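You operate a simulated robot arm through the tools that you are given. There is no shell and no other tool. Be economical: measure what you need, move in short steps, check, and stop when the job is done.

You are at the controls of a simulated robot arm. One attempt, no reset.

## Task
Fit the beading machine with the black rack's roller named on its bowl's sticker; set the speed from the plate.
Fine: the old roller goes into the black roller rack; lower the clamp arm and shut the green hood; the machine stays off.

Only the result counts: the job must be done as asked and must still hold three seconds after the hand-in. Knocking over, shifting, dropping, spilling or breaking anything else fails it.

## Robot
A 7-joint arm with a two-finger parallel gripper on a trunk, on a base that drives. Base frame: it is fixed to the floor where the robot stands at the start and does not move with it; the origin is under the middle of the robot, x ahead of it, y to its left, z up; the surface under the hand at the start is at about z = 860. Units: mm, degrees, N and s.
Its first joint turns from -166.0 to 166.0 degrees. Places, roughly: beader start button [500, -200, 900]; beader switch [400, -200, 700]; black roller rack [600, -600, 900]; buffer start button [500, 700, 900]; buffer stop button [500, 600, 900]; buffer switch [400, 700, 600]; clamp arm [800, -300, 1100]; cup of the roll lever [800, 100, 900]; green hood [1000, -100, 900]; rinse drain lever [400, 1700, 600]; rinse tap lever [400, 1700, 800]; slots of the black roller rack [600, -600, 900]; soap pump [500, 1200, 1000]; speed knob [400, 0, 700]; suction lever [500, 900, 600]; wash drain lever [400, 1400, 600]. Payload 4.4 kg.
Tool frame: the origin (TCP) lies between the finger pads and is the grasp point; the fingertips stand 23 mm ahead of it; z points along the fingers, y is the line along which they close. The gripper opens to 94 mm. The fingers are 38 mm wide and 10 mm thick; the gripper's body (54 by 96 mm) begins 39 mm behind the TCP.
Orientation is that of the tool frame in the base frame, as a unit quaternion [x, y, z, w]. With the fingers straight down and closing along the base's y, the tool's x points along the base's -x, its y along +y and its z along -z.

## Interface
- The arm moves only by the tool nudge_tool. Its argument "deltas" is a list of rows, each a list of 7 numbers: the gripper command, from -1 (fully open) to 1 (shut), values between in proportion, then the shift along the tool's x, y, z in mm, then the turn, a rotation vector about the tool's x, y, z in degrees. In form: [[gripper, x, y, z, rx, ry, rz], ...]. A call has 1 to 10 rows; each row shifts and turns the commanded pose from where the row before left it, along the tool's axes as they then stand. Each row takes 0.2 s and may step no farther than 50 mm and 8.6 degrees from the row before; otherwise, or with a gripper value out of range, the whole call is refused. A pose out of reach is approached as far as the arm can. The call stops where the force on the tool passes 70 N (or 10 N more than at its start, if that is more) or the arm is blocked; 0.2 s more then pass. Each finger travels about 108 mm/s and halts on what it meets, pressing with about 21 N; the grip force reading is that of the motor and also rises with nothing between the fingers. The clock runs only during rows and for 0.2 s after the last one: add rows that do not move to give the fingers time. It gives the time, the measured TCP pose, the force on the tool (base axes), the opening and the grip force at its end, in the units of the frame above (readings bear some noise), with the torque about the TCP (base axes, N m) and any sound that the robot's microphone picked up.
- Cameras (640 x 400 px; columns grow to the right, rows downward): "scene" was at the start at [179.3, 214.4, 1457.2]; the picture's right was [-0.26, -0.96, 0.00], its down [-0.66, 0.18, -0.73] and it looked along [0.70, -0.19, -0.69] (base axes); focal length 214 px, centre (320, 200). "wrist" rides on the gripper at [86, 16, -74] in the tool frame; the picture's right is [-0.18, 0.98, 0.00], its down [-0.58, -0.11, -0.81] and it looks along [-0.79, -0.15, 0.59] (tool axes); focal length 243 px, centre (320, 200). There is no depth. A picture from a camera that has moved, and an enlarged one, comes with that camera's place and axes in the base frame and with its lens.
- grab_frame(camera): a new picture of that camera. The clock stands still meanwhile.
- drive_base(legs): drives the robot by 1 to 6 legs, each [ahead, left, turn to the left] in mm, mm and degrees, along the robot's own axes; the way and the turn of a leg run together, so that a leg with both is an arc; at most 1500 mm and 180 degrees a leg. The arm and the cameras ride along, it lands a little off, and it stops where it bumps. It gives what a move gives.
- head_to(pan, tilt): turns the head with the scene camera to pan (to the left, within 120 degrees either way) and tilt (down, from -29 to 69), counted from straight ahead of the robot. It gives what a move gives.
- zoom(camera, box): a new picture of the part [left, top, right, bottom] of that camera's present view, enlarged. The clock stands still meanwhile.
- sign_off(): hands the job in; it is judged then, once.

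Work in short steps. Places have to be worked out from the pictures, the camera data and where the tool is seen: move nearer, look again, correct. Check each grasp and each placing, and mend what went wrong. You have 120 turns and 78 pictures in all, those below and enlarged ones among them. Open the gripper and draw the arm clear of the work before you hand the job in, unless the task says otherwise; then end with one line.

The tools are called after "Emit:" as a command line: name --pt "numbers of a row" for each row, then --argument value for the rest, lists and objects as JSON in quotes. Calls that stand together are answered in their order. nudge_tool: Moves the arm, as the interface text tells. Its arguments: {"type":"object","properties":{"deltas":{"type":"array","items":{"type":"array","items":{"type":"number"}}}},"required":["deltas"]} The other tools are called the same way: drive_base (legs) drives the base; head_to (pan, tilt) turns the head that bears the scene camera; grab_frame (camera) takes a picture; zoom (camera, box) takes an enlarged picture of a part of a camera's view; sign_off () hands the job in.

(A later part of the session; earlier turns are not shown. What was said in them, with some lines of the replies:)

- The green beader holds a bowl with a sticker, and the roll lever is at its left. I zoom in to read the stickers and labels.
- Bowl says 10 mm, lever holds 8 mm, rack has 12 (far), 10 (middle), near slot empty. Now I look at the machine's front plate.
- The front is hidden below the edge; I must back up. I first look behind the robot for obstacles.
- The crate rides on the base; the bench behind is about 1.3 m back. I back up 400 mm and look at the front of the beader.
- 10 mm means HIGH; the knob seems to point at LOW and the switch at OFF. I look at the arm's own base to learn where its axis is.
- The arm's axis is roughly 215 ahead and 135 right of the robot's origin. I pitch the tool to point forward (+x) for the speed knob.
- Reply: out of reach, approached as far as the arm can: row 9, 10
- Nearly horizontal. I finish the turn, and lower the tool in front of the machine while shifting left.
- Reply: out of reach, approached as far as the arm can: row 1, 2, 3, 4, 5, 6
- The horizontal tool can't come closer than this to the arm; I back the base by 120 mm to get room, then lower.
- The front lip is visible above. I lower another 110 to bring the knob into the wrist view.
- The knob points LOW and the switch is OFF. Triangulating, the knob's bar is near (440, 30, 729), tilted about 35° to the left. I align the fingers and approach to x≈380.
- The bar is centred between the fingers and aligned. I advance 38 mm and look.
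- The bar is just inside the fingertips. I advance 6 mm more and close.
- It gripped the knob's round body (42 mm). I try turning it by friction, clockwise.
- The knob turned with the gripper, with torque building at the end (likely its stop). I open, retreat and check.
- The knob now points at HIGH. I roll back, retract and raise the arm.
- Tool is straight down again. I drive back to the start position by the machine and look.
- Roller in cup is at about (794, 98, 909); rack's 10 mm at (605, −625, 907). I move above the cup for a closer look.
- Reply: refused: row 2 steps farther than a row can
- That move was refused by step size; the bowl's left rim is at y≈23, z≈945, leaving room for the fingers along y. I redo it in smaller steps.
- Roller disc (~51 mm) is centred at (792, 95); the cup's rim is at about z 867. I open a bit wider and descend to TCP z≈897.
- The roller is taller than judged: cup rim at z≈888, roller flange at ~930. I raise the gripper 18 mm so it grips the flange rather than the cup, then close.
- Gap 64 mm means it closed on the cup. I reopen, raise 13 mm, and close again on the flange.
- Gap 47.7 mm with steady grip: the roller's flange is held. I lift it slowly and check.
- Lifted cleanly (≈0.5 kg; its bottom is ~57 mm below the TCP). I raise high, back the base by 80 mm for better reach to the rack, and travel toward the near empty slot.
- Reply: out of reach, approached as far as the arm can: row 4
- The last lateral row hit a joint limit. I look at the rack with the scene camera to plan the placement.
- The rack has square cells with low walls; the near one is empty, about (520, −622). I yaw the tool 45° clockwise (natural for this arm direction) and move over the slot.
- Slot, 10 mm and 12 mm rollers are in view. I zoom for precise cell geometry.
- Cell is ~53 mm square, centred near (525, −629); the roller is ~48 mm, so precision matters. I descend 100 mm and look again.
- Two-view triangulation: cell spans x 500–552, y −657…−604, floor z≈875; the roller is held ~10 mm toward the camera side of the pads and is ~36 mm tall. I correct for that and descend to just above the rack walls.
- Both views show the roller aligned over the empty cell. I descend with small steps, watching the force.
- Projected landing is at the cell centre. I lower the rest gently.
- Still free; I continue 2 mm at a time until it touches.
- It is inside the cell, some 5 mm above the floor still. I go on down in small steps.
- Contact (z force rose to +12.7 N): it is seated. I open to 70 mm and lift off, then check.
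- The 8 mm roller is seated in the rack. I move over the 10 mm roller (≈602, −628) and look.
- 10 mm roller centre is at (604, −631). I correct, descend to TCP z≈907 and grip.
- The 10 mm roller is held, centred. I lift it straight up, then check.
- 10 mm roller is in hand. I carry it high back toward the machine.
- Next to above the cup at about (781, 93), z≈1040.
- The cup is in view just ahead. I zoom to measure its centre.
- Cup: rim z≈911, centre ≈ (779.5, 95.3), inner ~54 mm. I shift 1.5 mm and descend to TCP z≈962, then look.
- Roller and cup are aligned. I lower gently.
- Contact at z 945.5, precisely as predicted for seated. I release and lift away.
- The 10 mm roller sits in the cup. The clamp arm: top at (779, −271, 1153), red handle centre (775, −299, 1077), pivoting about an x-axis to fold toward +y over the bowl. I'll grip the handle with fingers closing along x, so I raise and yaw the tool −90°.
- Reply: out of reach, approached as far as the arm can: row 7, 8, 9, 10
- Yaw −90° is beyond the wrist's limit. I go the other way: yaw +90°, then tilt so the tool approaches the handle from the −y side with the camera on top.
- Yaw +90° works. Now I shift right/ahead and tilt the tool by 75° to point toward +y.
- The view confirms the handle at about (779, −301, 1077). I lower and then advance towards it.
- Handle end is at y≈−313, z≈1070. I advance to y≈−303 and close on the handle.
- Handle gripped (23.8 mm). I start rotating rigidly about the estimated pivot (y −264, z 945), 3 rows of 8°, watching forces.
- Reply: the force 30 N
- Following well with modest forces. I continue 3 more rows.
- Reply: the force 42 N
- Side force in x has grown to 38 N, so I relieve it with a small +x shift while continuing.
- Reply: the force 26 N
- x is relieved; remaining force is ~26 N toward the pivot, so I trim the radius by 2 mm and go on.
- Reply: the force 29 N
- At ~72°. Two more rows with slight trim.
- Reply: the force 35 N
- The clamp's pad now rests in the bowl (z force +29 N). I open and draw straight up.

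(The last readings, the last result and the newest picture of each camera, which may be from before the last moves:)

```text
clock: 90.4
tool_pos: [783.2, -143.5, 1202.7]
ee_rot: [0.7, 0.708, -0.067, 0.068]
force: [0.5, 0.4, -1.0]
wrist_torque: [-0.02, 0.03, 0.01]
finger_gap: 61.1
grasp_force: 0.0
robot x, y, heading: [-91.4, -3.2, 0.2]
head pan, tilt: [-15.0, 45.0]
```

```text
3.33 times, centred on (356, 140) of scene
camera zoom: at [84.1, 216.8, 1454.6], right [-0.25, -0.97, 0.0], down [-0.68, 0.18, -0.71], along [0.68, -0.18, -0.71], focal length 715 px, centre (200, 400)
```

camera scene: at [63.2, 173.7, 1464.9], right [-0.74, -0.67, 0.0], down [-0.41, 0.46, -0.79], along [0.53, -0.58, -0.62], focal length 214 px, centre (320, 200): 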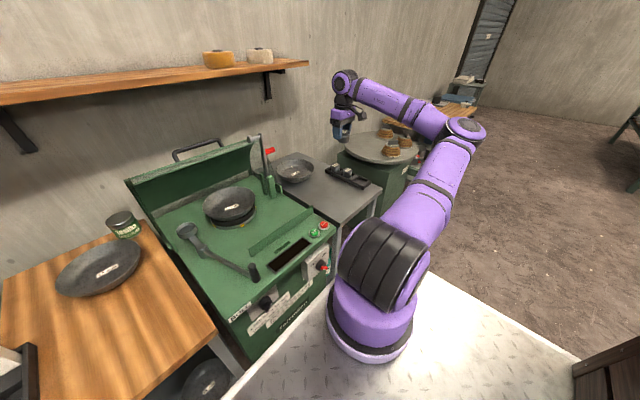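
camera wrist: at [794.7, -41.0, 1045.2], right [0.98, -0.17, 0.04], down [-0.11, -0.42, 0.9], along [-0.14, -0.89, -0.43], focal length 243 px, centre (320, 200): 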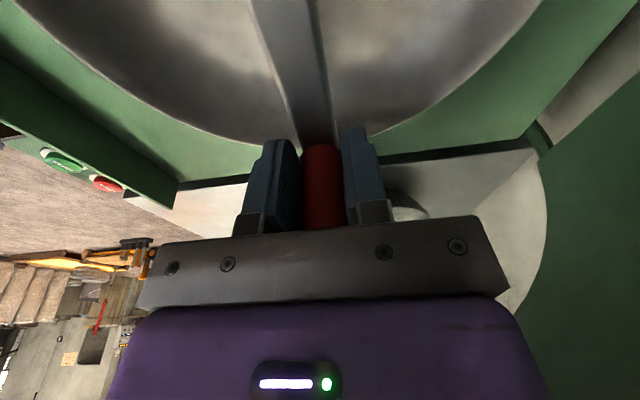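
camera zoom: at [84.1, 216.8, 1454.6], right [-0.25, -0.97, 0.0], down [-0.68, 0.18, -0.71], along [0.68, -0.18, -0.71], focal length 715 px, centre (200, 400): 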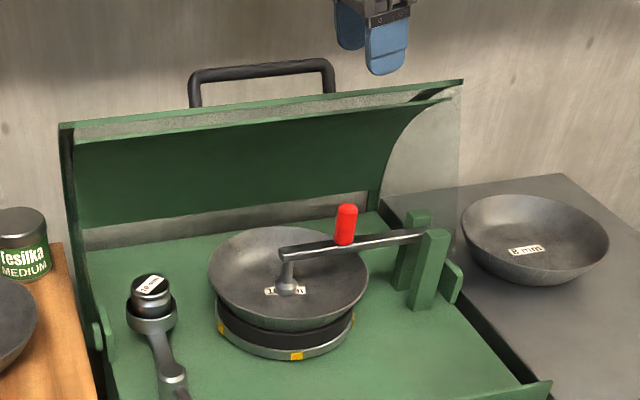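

Clamp is down on the bowl. Next the hood: handle bar at about (921, −79, 1122), hinge near (768, ·, 902). Straighten the tool and move the base back 60 and left 300 so that the whole swing is within reach.

Emit:
nudge_tool --pt "-0.3 0 0 -20 0 5.5 0" --pt "-0.3 0 0 -30 0 5.5 0"

Emit:
drive_base --legs '[[-60, 0, 0], [0, 300, 0]]'

Emit:
head_to --pan -38 --tilt 35

Emit:
grab_frame --camera "scene"

Emit:
grab_frame --camera "wrist"

```text
clock: 91.0
tool_pos: [781.8, -134.2, 1253.6]
ee_rot: [0.703, 0.711, 0.0, 0.0]
force: [-0.1, 0.1, 0.4]
wrist_torque: [-0.05, 0.02, 0.03]
finger_gap: 61.2
grasp_force: 0.1
robot x, y, heading: [-90.9, 0.8, 0.4]
head pan, tilt: [-15.0, 45.0]
```

```text
clock: 93.6
tool_pos: [718.5, 160.5, 1252.8]
ee_rot: [0.705, 0.709, 0.0, 0.0]
force: [0.2, 0.0, 0.1]
wrist_torque: [0.01, 0.02, 0.01]
finger_gap: 61.3
grasp_force: 0.0
robot x, y, heading: [-154.0, 301.8, 0.2]
head pan, tilt: [-15.0, 45.0]
```

```text
clock: 94.5
tool_pos: [719.8, 159.6, 1255.0]
ee_rot: [0.705, 0.709, 0.0, 0.0]
force: [-0.3, -0.6, -0.6]
wrist_torque: [-0.01, -0.04, 0.0]
finger_gap: 60.9
grasp_force: 0.0
robot x, y, heading: [-155.8, 300.2, -0.1]
head pan, tilt: [-38.0, 35.0]
```

```text
12 pictures are left
camera scene: at [13.9, 481.5, 1469.5], right [-0.62, -0.79, 0.0], down [-0.45, 0.35, -0.82], along [0.65, -0.5, -0.57], focal length 214 px, centre (320, 200)
```

scene: 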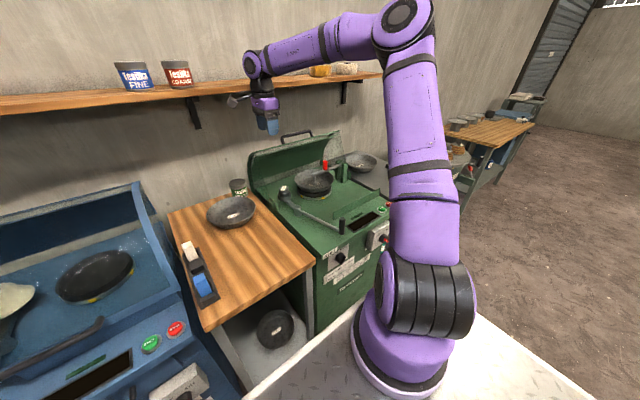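

```text
11 pictures are left
camera wrist: at [735.5, 246.2, 1328.8], right [0.98, -0.18, 0.0], down [-0.11, -0.58, 0.81], along [-0.14, -0.79, -0.59], focal length 243 px, centre (320, 200)
```

wrist: 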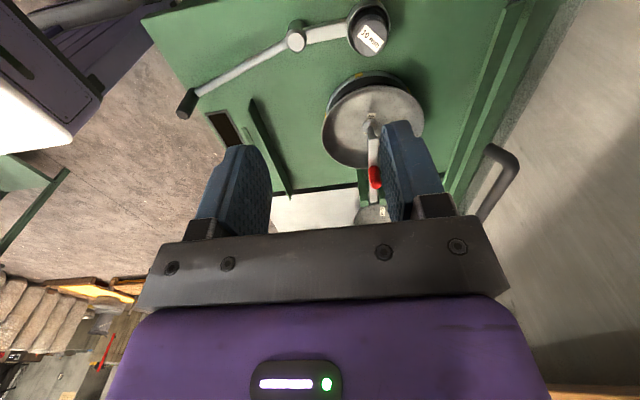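

Handle bar's near end is at (921, 4, 1127), its root on the hood at (907, 4, 1095). A shelf overhangs at z≈1360, so I tilt the tool 35° forward and move to a pre-grasp point with a narrow opening.

Emit:
nudge_tool --pt "0.2 -48 0 0 -7 0 0" --pt "0.2 -48 0 0 -7 0 0" --pt "0.2 -48 0 0 -7 0 0" --pt "0.2 -48 0 0 -7 0 0" --pt "0.2 -48 0 0 -7 0 0" --pt "0.2 0 23 34 0 0 0" --pt "0.2 0 23 34 0 0 0" --pt "0.2 0 23 34 0 0 0" --pt "0.2 0 24 42 0 0 0"

Emit:
grab_frame --camera "wrist"

```text
clock: 96.5
tool_pos: [879.1, -81.6, 1190.0]
ee_rot: [0.674, 0.675, 0.213, 0.213]
force: [-1.5, -0.6, 1.2]
wrist_torque: [0.04, -0.03, 0.02]
finger_gap: 37.4
grasp_force: 0.1
robot x, y, heading: [-152.3, 299.1, -0.2]
head pan, tilt: [-38.0, 35.0]
```

```text
10 pictures are left
camera wrist: at [850.5, 5.6, 1261.1], right [0.81, -0.18, 0.56], down [-0.55, -0.58, 0.6], along [0.22, -0.79, -0.57], focal length 243 px, centre (320, 200)
```

wrist: 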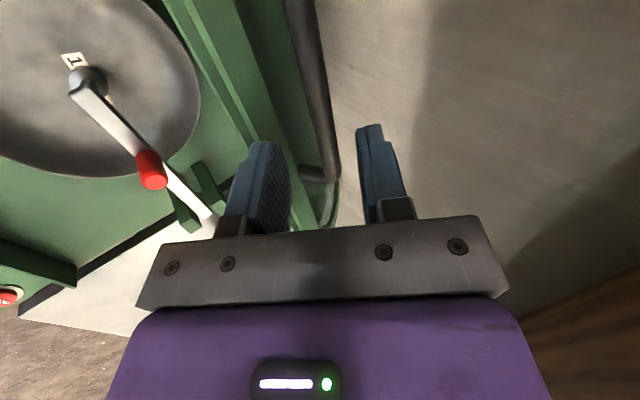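

The bar lies at (921, ·, 1132), right on the approach axis. I advance 57 mm and look.

Emit:
nudge_tool --pt "0.2 0 0 25 0 0 0" --pt "0.2 0 0 20 0 0 0" --pt "0.2 0 0 12 0 0 0"

Emit:
grab_frame --camera "wrist"

```text
clock: 97.3
tool_pos: [912.6, -81.5, 1140.6]
ee_rot: [0.674, 0.675, 0.213, 0.212]
force: [0.1, 0.4, 0.8]
wrist_torque: [0.02, 0.05, 0.03]
finger_gap: 37.4
grasp_force: 0.1
robot x, y, heading: [-155.4, 297.9, 0.2]
head pan, tilt: [-38.0, 35.0]
```

```text
9 pictures are left
camera wrist: at [883.0, 6.2, 1212.4], right [0.81, -0.18, 0.56], down [-0.55, -0.58, 0.6], along [0.22, -0.79, -0.57], focal length 243 px, centre (320, 200)
```

wrist: 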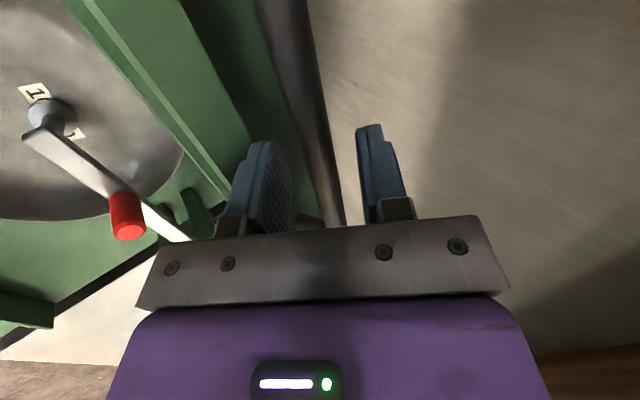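

The bar runs between the fingers. I close.

Emit:
nudge_tool --pt "0.6 0 0 0 0 0 0" --pt "1 0 0 0 0 0 0" --pt "1 0 0 0 0 0 0"

```text
clock: 98.1
tool_pos: [911.7, -80.5, 1141.2]
ee_rot: [0.673, 0.676, 0.212, 0.212]
force: [-19.5, 2.6, -9.6]
wrist_torque: [-0.6, 0.41, 0.28]
finger_gap: 15.6
grasp_force: 45.0
robot x, y, heading: [-155.0, 302.1, 0.2]
head pan, tilt: [-38.0, 35.0]
```

Bar gripped (15.6 mm). I begin swinging the hood along an arc about (768, 902), two 8° steps, watching forces.

Emit:
nudge_tool --pt "1 0 -8.3 -17.4 0 0 0" --pt "1 0 -8.3 -17.3 0 0 0" --pt "1 0 -10.6 -16.1 0 0 0" --pt "1 0 -10.6 -16 0 0 0"

```text
clock: 99.1
tool_pos: [844.3, -79.8, 1170.8]
ee_rot: [0.673, 0.677, 0.211, 0.21]
force: [-8.2, 5.0, -51.1]
wrist_torque: [-0.28, 0.62, 0.47]
finger_gap: 15.8
grasp_force: 45.1
robot x, y, heading: [-154.3, 297.5, -0.3]
head pan, tilt: [-38.0, 35.0]
```

z force −51 N says my path rises too much; refitting gives the hinge near (788, 902). I continue along the corrected arc.

Emit:
nudge_tool --pt "1 0 -14.4 -11.3 0 0 0" --pt "1 0 -14.4 -11.3 0 0 0"

```text
clock: 99.7
tool_pos: [807.1, -79.5, 1178.6]
ee_rot: [0.673, 0.675, 0.214, 0.213]
force: [2.3, 3.1, -23.6]
wrist_torque: [0.24, 0.1, 0.54]
finger_gap: 15.9
grasp_force: 45.3
robot x, y, heading: [-149.0, 295.1, -0.0]
head pan, tilt: [-38.0, 35.0]
```

Good. Next two 8° steps over the top.

Emit:
nudge_tool --pt "1 0 -15.2 -10.4 0 0 0" --pt "1 0 -15.2 -10.4 0 0 0" --pt "1 0 -16.2 -9 0 0 0" --pt "1 0 -16.1 -9 0 0 0"

```text
clock: 100.7
tool_pos: [730.5, -80.0, 1177.6]
ee_rot: [0.672, 0.675, 0.214, 0.214]
force: [-1.9, -3.1, 44.2]
wrist_torque: [0.28, -0.56, -0.54]
finger_gap: 15.1
grasp_force: 45.0
robot x, y, heading: [-156.9, 297.5, -0.2]
head pan, tilt: [-38.0, 35.0]
```

Now the hood pushes up (+44 N), so I refit: hinge ≈ (780, 888), r ≈ 281. I continue with that arc.

Emit:
nudge_tool --pt "1 0 -17.6 -8.8 0 0 0" --pt "1 0 -17.5 -8.8 0 0 0"

```text
clock: 101.3
tool_pos: [691.0, -79.8, 1170.2]
ee_rot: [0.672, 0.677, 0.213, 0.212]
force: [-4.7, 0.5, 27.8]
wrist_torque: [0.77, -0.18, -0.1]
finger_gap: 15.8
grasp_force: 45.0
robot x, y, heading: [-158.6, 300.0, -0.2]
head pan, tilt: [-38.0, 35.0]
```

Forces fine. Continue, now also straightening the tool gradually.

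Emit:
nudge_tool --pt "1 0 -18 -4.7 2.5 0 0" --pt "1 0 -18 -4.7 2.5 0 0" --pt "1 0 -19 -0.5 2.5 0 0" --pt "1 0 -19 -0.4 2.5 0 0"

```text
clock: 102.3
tool_pos: [624.4, -79.2, 1136.7]
ee_rot: [0.689, 0.692, 0.153, 0.152]
force: [8.0, 9.0, -10.1]
wrist_torque: [1.88, -0.19, -0.64]
finger_gap: 15.7
grasp_force: 45.5
robot x, y, heading: [-156.6, 298.4, -0.0]
head pan, tilt: [-38.0, 35.0]
```

On track (φ≈−32°). Two more steps.

Emit:
nudge_tool --pt "1 0 -19.3 3.4 2.5 0 0" --pt "1 0 -19.2 3.5 2.5 0 0" --pt "1 0 -17.3 8.1 2.5 0 0" --pt "1 0 -17.2 8.2 2.5 0 0"

Emit:
grab_frame --camera "scene"

```text
clock: 103.3
tool_pos: [564.0, -81.5, 1088.6]
ee_rot: [0.699, 0.703, 0.092, 0.092]
force: [4.5, 16.6, -3.2]
wrist_torque: [1.44, -0.31, -1.33]
finger_gap: 15.8
grasp_force: 45.5
robot x, y, heading: [-154.0, 300.0, 0.2]
head pan, tilt: [-38.0, 35.0]
```

```text
8 pictures are left
camera scene: at [14.0, 482.1, 1469.4], right [-0.62, -0.79, 0.0], down [-0.45, 0.35, -0.82], along [0.65, -0.5, -0.57], focal length 214 px, centre (320, 200)
```

scene: 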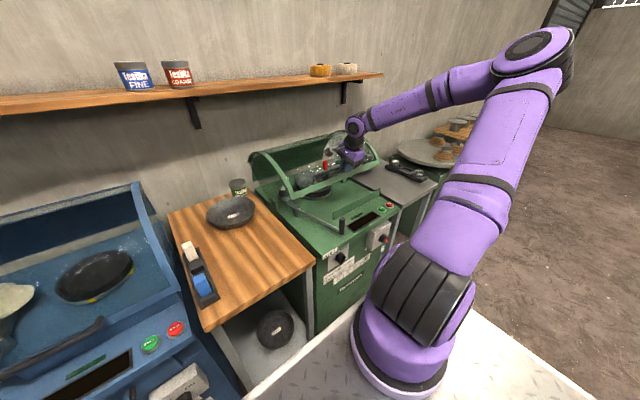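

Hood is swinging down nicely. Two more steps.

Emit:
nudge_tool --pt "1 0.5 -14.9 12 2.5 0 0" --pt "1 0.5 -14.9 12 2.5 0 0" --pt "1 0 -11.9 15.2 2.5 0 0" --pt "1 0 -11.8 15.3 2.5 0 0"

```text
clock: 104.3
tool_pos: [523.4, -81.0, 1024.3]
ee_rot: [0.705, 0.708, 0.03, 0.031]
force: [0.6, -8.4, -1.8]
wrist_torque: [0.45, -0.15, -1.7]
finger_gap: 15.6
grasp_force: 44.9
robot x, y, heading: [-152.7, 302.3, -0.3]
head pan, tilt: [-38.0, 35.0]
```

Continue the last part in finer steps, expecting contact when shut.

Emit:
nudge_tool --pt "1 0 -8.1 17.6 2.5 0 0" --pt "1 0 -8.1 17.6 2.5 0 0"

Emit:
zoom --camera "scene" --box '[240, 110, 432, 230]'

```text
clock: 104.9
tool_pos: [510.3, -80.0, 988.3]
ee_rot: [0.706, 0.709, -0.001, 0.0]
force: [4.8, -13.1, -4.2]
wrist_torque: [0.34, -0.2, -1.71]
finger_gap: 15.8
grasp_force: 44.8
robot x, y, heading: [-156.1, 297.2, -0.2]
head pan, tilt: [-38.0, 35.0]
```

```text
3.33 times, centred on (336, 170) of scene
camera zoom: at [14.2, 480.6, 1469.5], right [-0.62, -0.79, 0.0], down [-0.45, 0.35, -0.82], along [0.65, -0.5, -0.57], focal length 715 px, centre (267, 300)
```

zoom: 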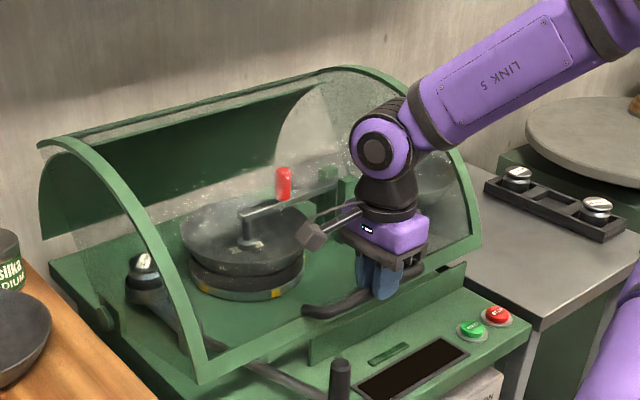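

Nearly shut. I lower further in small rows until contact.

Emit:
nudge_tool --pt "1 0 -2.7 9.5 0 0 0" --pt "1 0 -2.5 9.5 0 0 0" --pt "1 0 -2.2 9.5 0 0 0"

```text
clock: 105.7
tool_pos: [505.7, -79.4, 962.5]
ee_rot: [0.704, 0.71, 0.002, 0.003]
force: [21.2, -5.8, 35.9]
wrist_torque: [0.32, -0.26, -1.65]
finger_gap: 16.2
grasp_force: 44.7
robot x, y, heading: [-154.0, 299.8, -0.0]
head pan, tilt: [-38.0, 35.0]
```

Contact (z +36 N). I check whether the hood is fully shut.

Emit:
zoom --camera "scene" --box '[240, 120, 416, 230]'

```text
3.64 times, centred on (328, 175) of scene
camera zoom: at [13.6, 482.0, 1469.5], right [-0.62, -0.79, 0.0], down [-0.45, 0.35, -0.82], along [0.65, -0.5, -0.57], focal length 780 px, centre (291, 291)
```

zoom: 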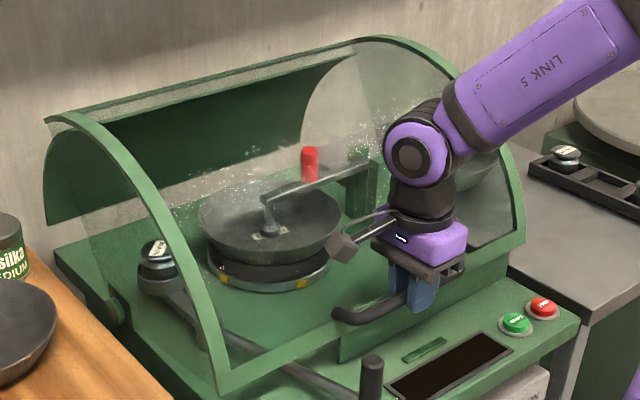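

It seems seated on the ledge; I press slightly to confirm it's a hard stop.

Emit:
nudge_tool --pt "1 0 0 2 0 0 0" --pt "1 0 0 1.5 0 0 0"

```text
clock: 106.3
tool_pos: [504.5, -79.0, 957.5]
ee_rot: [0.705, 0.709, 0.002, 0.002]
force: [46.5, 1.1, 33.1]
wrist_torque: [0.37, -0.36, -1.72]
finger_gap: 16.2
grasp_force: 45.1
robot x, y, heading: [-154.4, 302.8, -0.2]
head pan, tilt: [-38.0, 35.0]
```

Similar z force with some slip and x load; I relieve x, release with a narrow opening, and rise.

Emit:
nudge_tool --pt "1 0 3 -2 0 0 0" --pt "0.38 0 0 0 0 0 0" --pt "0.38 0 0 0 0 0 0" --pt "0.38 0 0 -25 0 0 0" --pt "0.38 0 0 -35 0 0 0"

Emit:
grab_frame --camera "wrist"

```text
clock: 107.5
tool_pos: [504.0, -80.0, 1019.9]
ee_rot: [0.706, 0.709, 0.0, -0.001]
force: [-0.1, -0.8, 0.2]
wrist_torque: [0.03, 0.0, -0.03]
finger_gap: 29.2
grasp_force: 0.0
robot x, y, heading: [-156.7, 300.1, 0.1]
head pan, tilt: [-38.0, 35.0]
```

```text
5 pictures are left
camera wrist: at [520.4, 6.1, 1094.6], right [0.98, -0.18, 0.0], down [-0.11, -0.58, 0.81], along [-0.15, -0.79, -0.59], focal length 243 px, centre (320, 200)
```

wrist: 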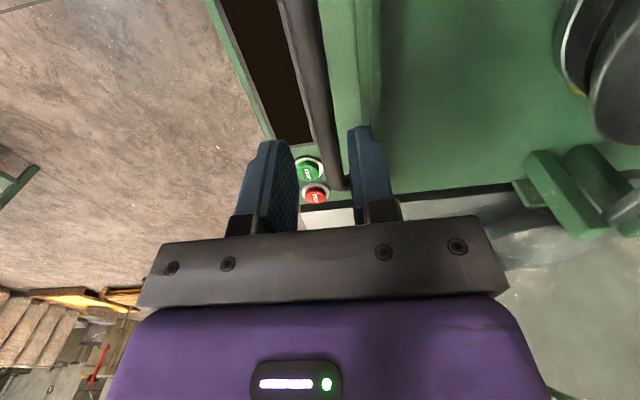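

Bar is at about (505, ·, 952), i.e. lip at the ledge's top height. I check the seam in the scene view.

Emit:
zoom --camera "scene" --box '[290, 170, 402, 240]'

```text
5.71 times, centred on (346, 205) of scene
camera zoom: at [14.1, 481.1, 1469.5], right [-0.62, -0.79, 0.0], down [-0.45, 0.35, -0.82], along [0.65, -0.5, -0.57], focal length 1226 px, centre (171, 171)
```

zoom: 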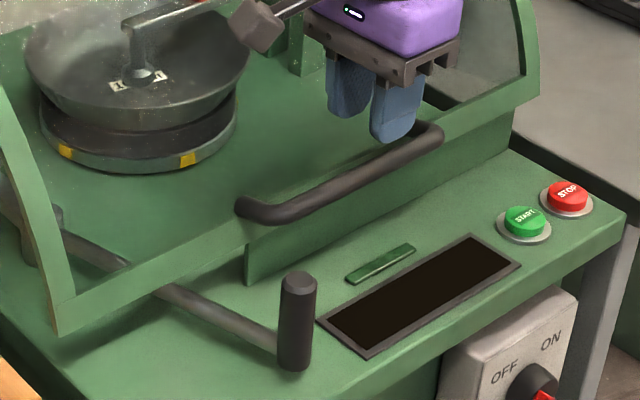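

The front frame appears to rest on the ledge. I do one gentle press with closed fingertips on the bar to confirm it's at its stop.

Emit:
nudge_tool --pt "1 0 1 0 0 0 0" --pt "1 0 0 15 0 0 0" --pt "1 0 0 15 0 0 0" --pt "1 0 0 5 0 0 0" --pt "1 0 0 3 0 0 0"

Emit:
nudge_tool --pt "1 0 0 2 0 0 0" --pt "1 0 0 2 0 0 0"

```text
clock: 108.7
tool_pos: [503.5, -79.3, 984.2]
ee_rot: [0.705, 0.709, 0.001, 0.004]
force: [-11.8, 0.0, 63.3]
wrist_torque: [0.46, 0.21, -0.04]
finger_gap: 0.0
grasp_force: 21.1
robot x, y, heading: [-157.6, 299.4, 0.2]
head pan, tilt: [-38.0, 35.0]
```

```text
clock: 109.0
tool_pos: [505.1, -81.2, 984.5]
ee_rot: [0.705, 0.709, 0.0, 0.004]
force: [-9.0, 3.4, 30.7]
wrist_torque: [0.62, 0.22, 0.27]
finger_gap: 0.0
grasp_force: 20.7
robot x, y, heading: [-155.1, 301.0, -0.4]
head pan, tilt: [-38.0, 35.0]
stopped in row 1: the force on the tool passed its limit at 80 N (the readings are from after the stop); the commanded pose is now the measured one
```

It's a hard stop: 80 N didn't move it. I lift clear, open the gripper, and pull back.

Emit:
nudge_tool --pt "1 0 0 -20 0 0 0" --pt "0 0 0 -45 0 0 0" --pt "-1 0 0 -45 0 0 0" --pt "-1 0 0 -45 0 0 0" --pt "-1 0 0 -45 0 0 0" --pt "-1 0 0 -45 0 0 0"

Emit:
drive_base --legs '[[-150, 0, 0]]'

Emit:
grab_frame --camera "scene"

Emit:
zoom --camera "scene" --box '[240, 110, 432, 230]'

```text
clock: 110.4
tool_pos: [506.6, -79.9, 1228.2]
ee_rot: [0.705, 0.709, 0.0, 0.002]
force: [-0.1, -0.2, -0.9]
wrist_torque: [0.02, 0.0, 0.01]
finger_gap: 94.0
grasp_force: 0.0
robot x, y, heading: [-157.9, 300.1, 0.1]
head pan, tilt: [-38.0, 35.0]
```

```text
clock: 111.8
tool_pos: [356.8, -79.9, 1228.0]
ee_rot: [0.706, 0.708, 0.0, 0.003]
force: [-0.6, -0.6, -0.2]
wrist_torque: [-0.02, 0.0, 0.02]
finger_gap: 93.9
grasp_force: 0.1
robot x, y, heading: [-304.9, 298.4, 0.1]
head pan, tilt: [-38.0, 35.0]
```

```text
3 pictures are left
camera scene: at [-136.1, 481.5, 1469.5], right [-0.62, -0.79, 0.0], down [-0.45, 0.35, -0.82], along [0.65, -0.5, -0.57], focal length 214 px, centre (320, 200)
```

scene: 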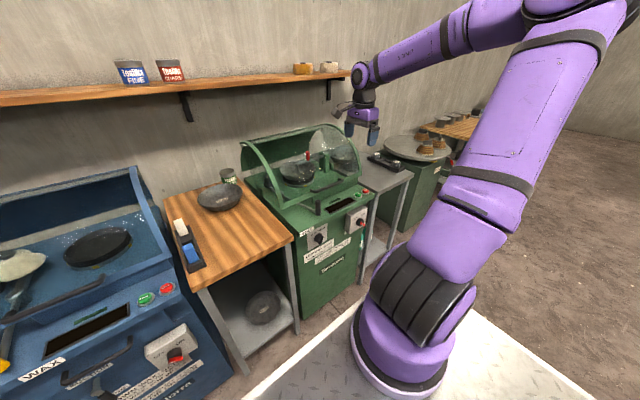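

```text
3.33 times, centred on (336, 170) of scene
camera zoom: at [-136.1, 481.5, 1469.5], right [-0.62, -0.79, 0.0], down [-0.45, 0.35, -0.82], along [0.65, -0.5, -0.57], focal length 715 px, centre (267, 300)
```

zoom: 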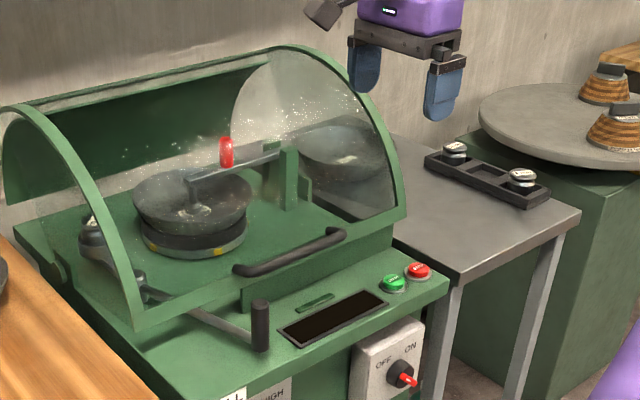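

Hood shut, clamp down, rollers placed. One last look at the speed knob and switch.

Emit:
zoom --camera "scene" --box '[295, 195, 375, 255]'

```text
6.67 times, centred on (335, 225) of scene
camera zoom: at [-136.1, 481.5, 1469.5], right [-0.62, -0.79, 0.0], down [-0.45, 0.35, -0.82], along [0.65, -0.5, -0.57], focal length 1430 px, centre (220, 33)
```

zoom: 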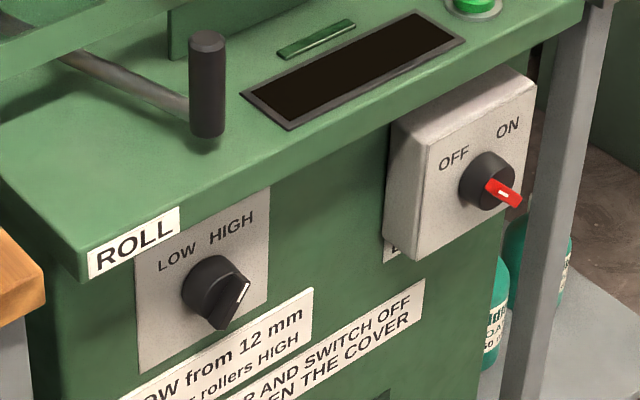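

The speed knob points to HIGH, the switch is at OFF and the display is dark. I hand in.

Emit:
sign_off

```text
The job is handed in.
```

I fitted the 10 mm roller named on the bowl's sticker, put the old 8 mm roller in the black rack's empty slot, set the speed to HIGH as the plate says, lowered the clamp arm, shut the green hood and left the machine switched off; the job is handed in.
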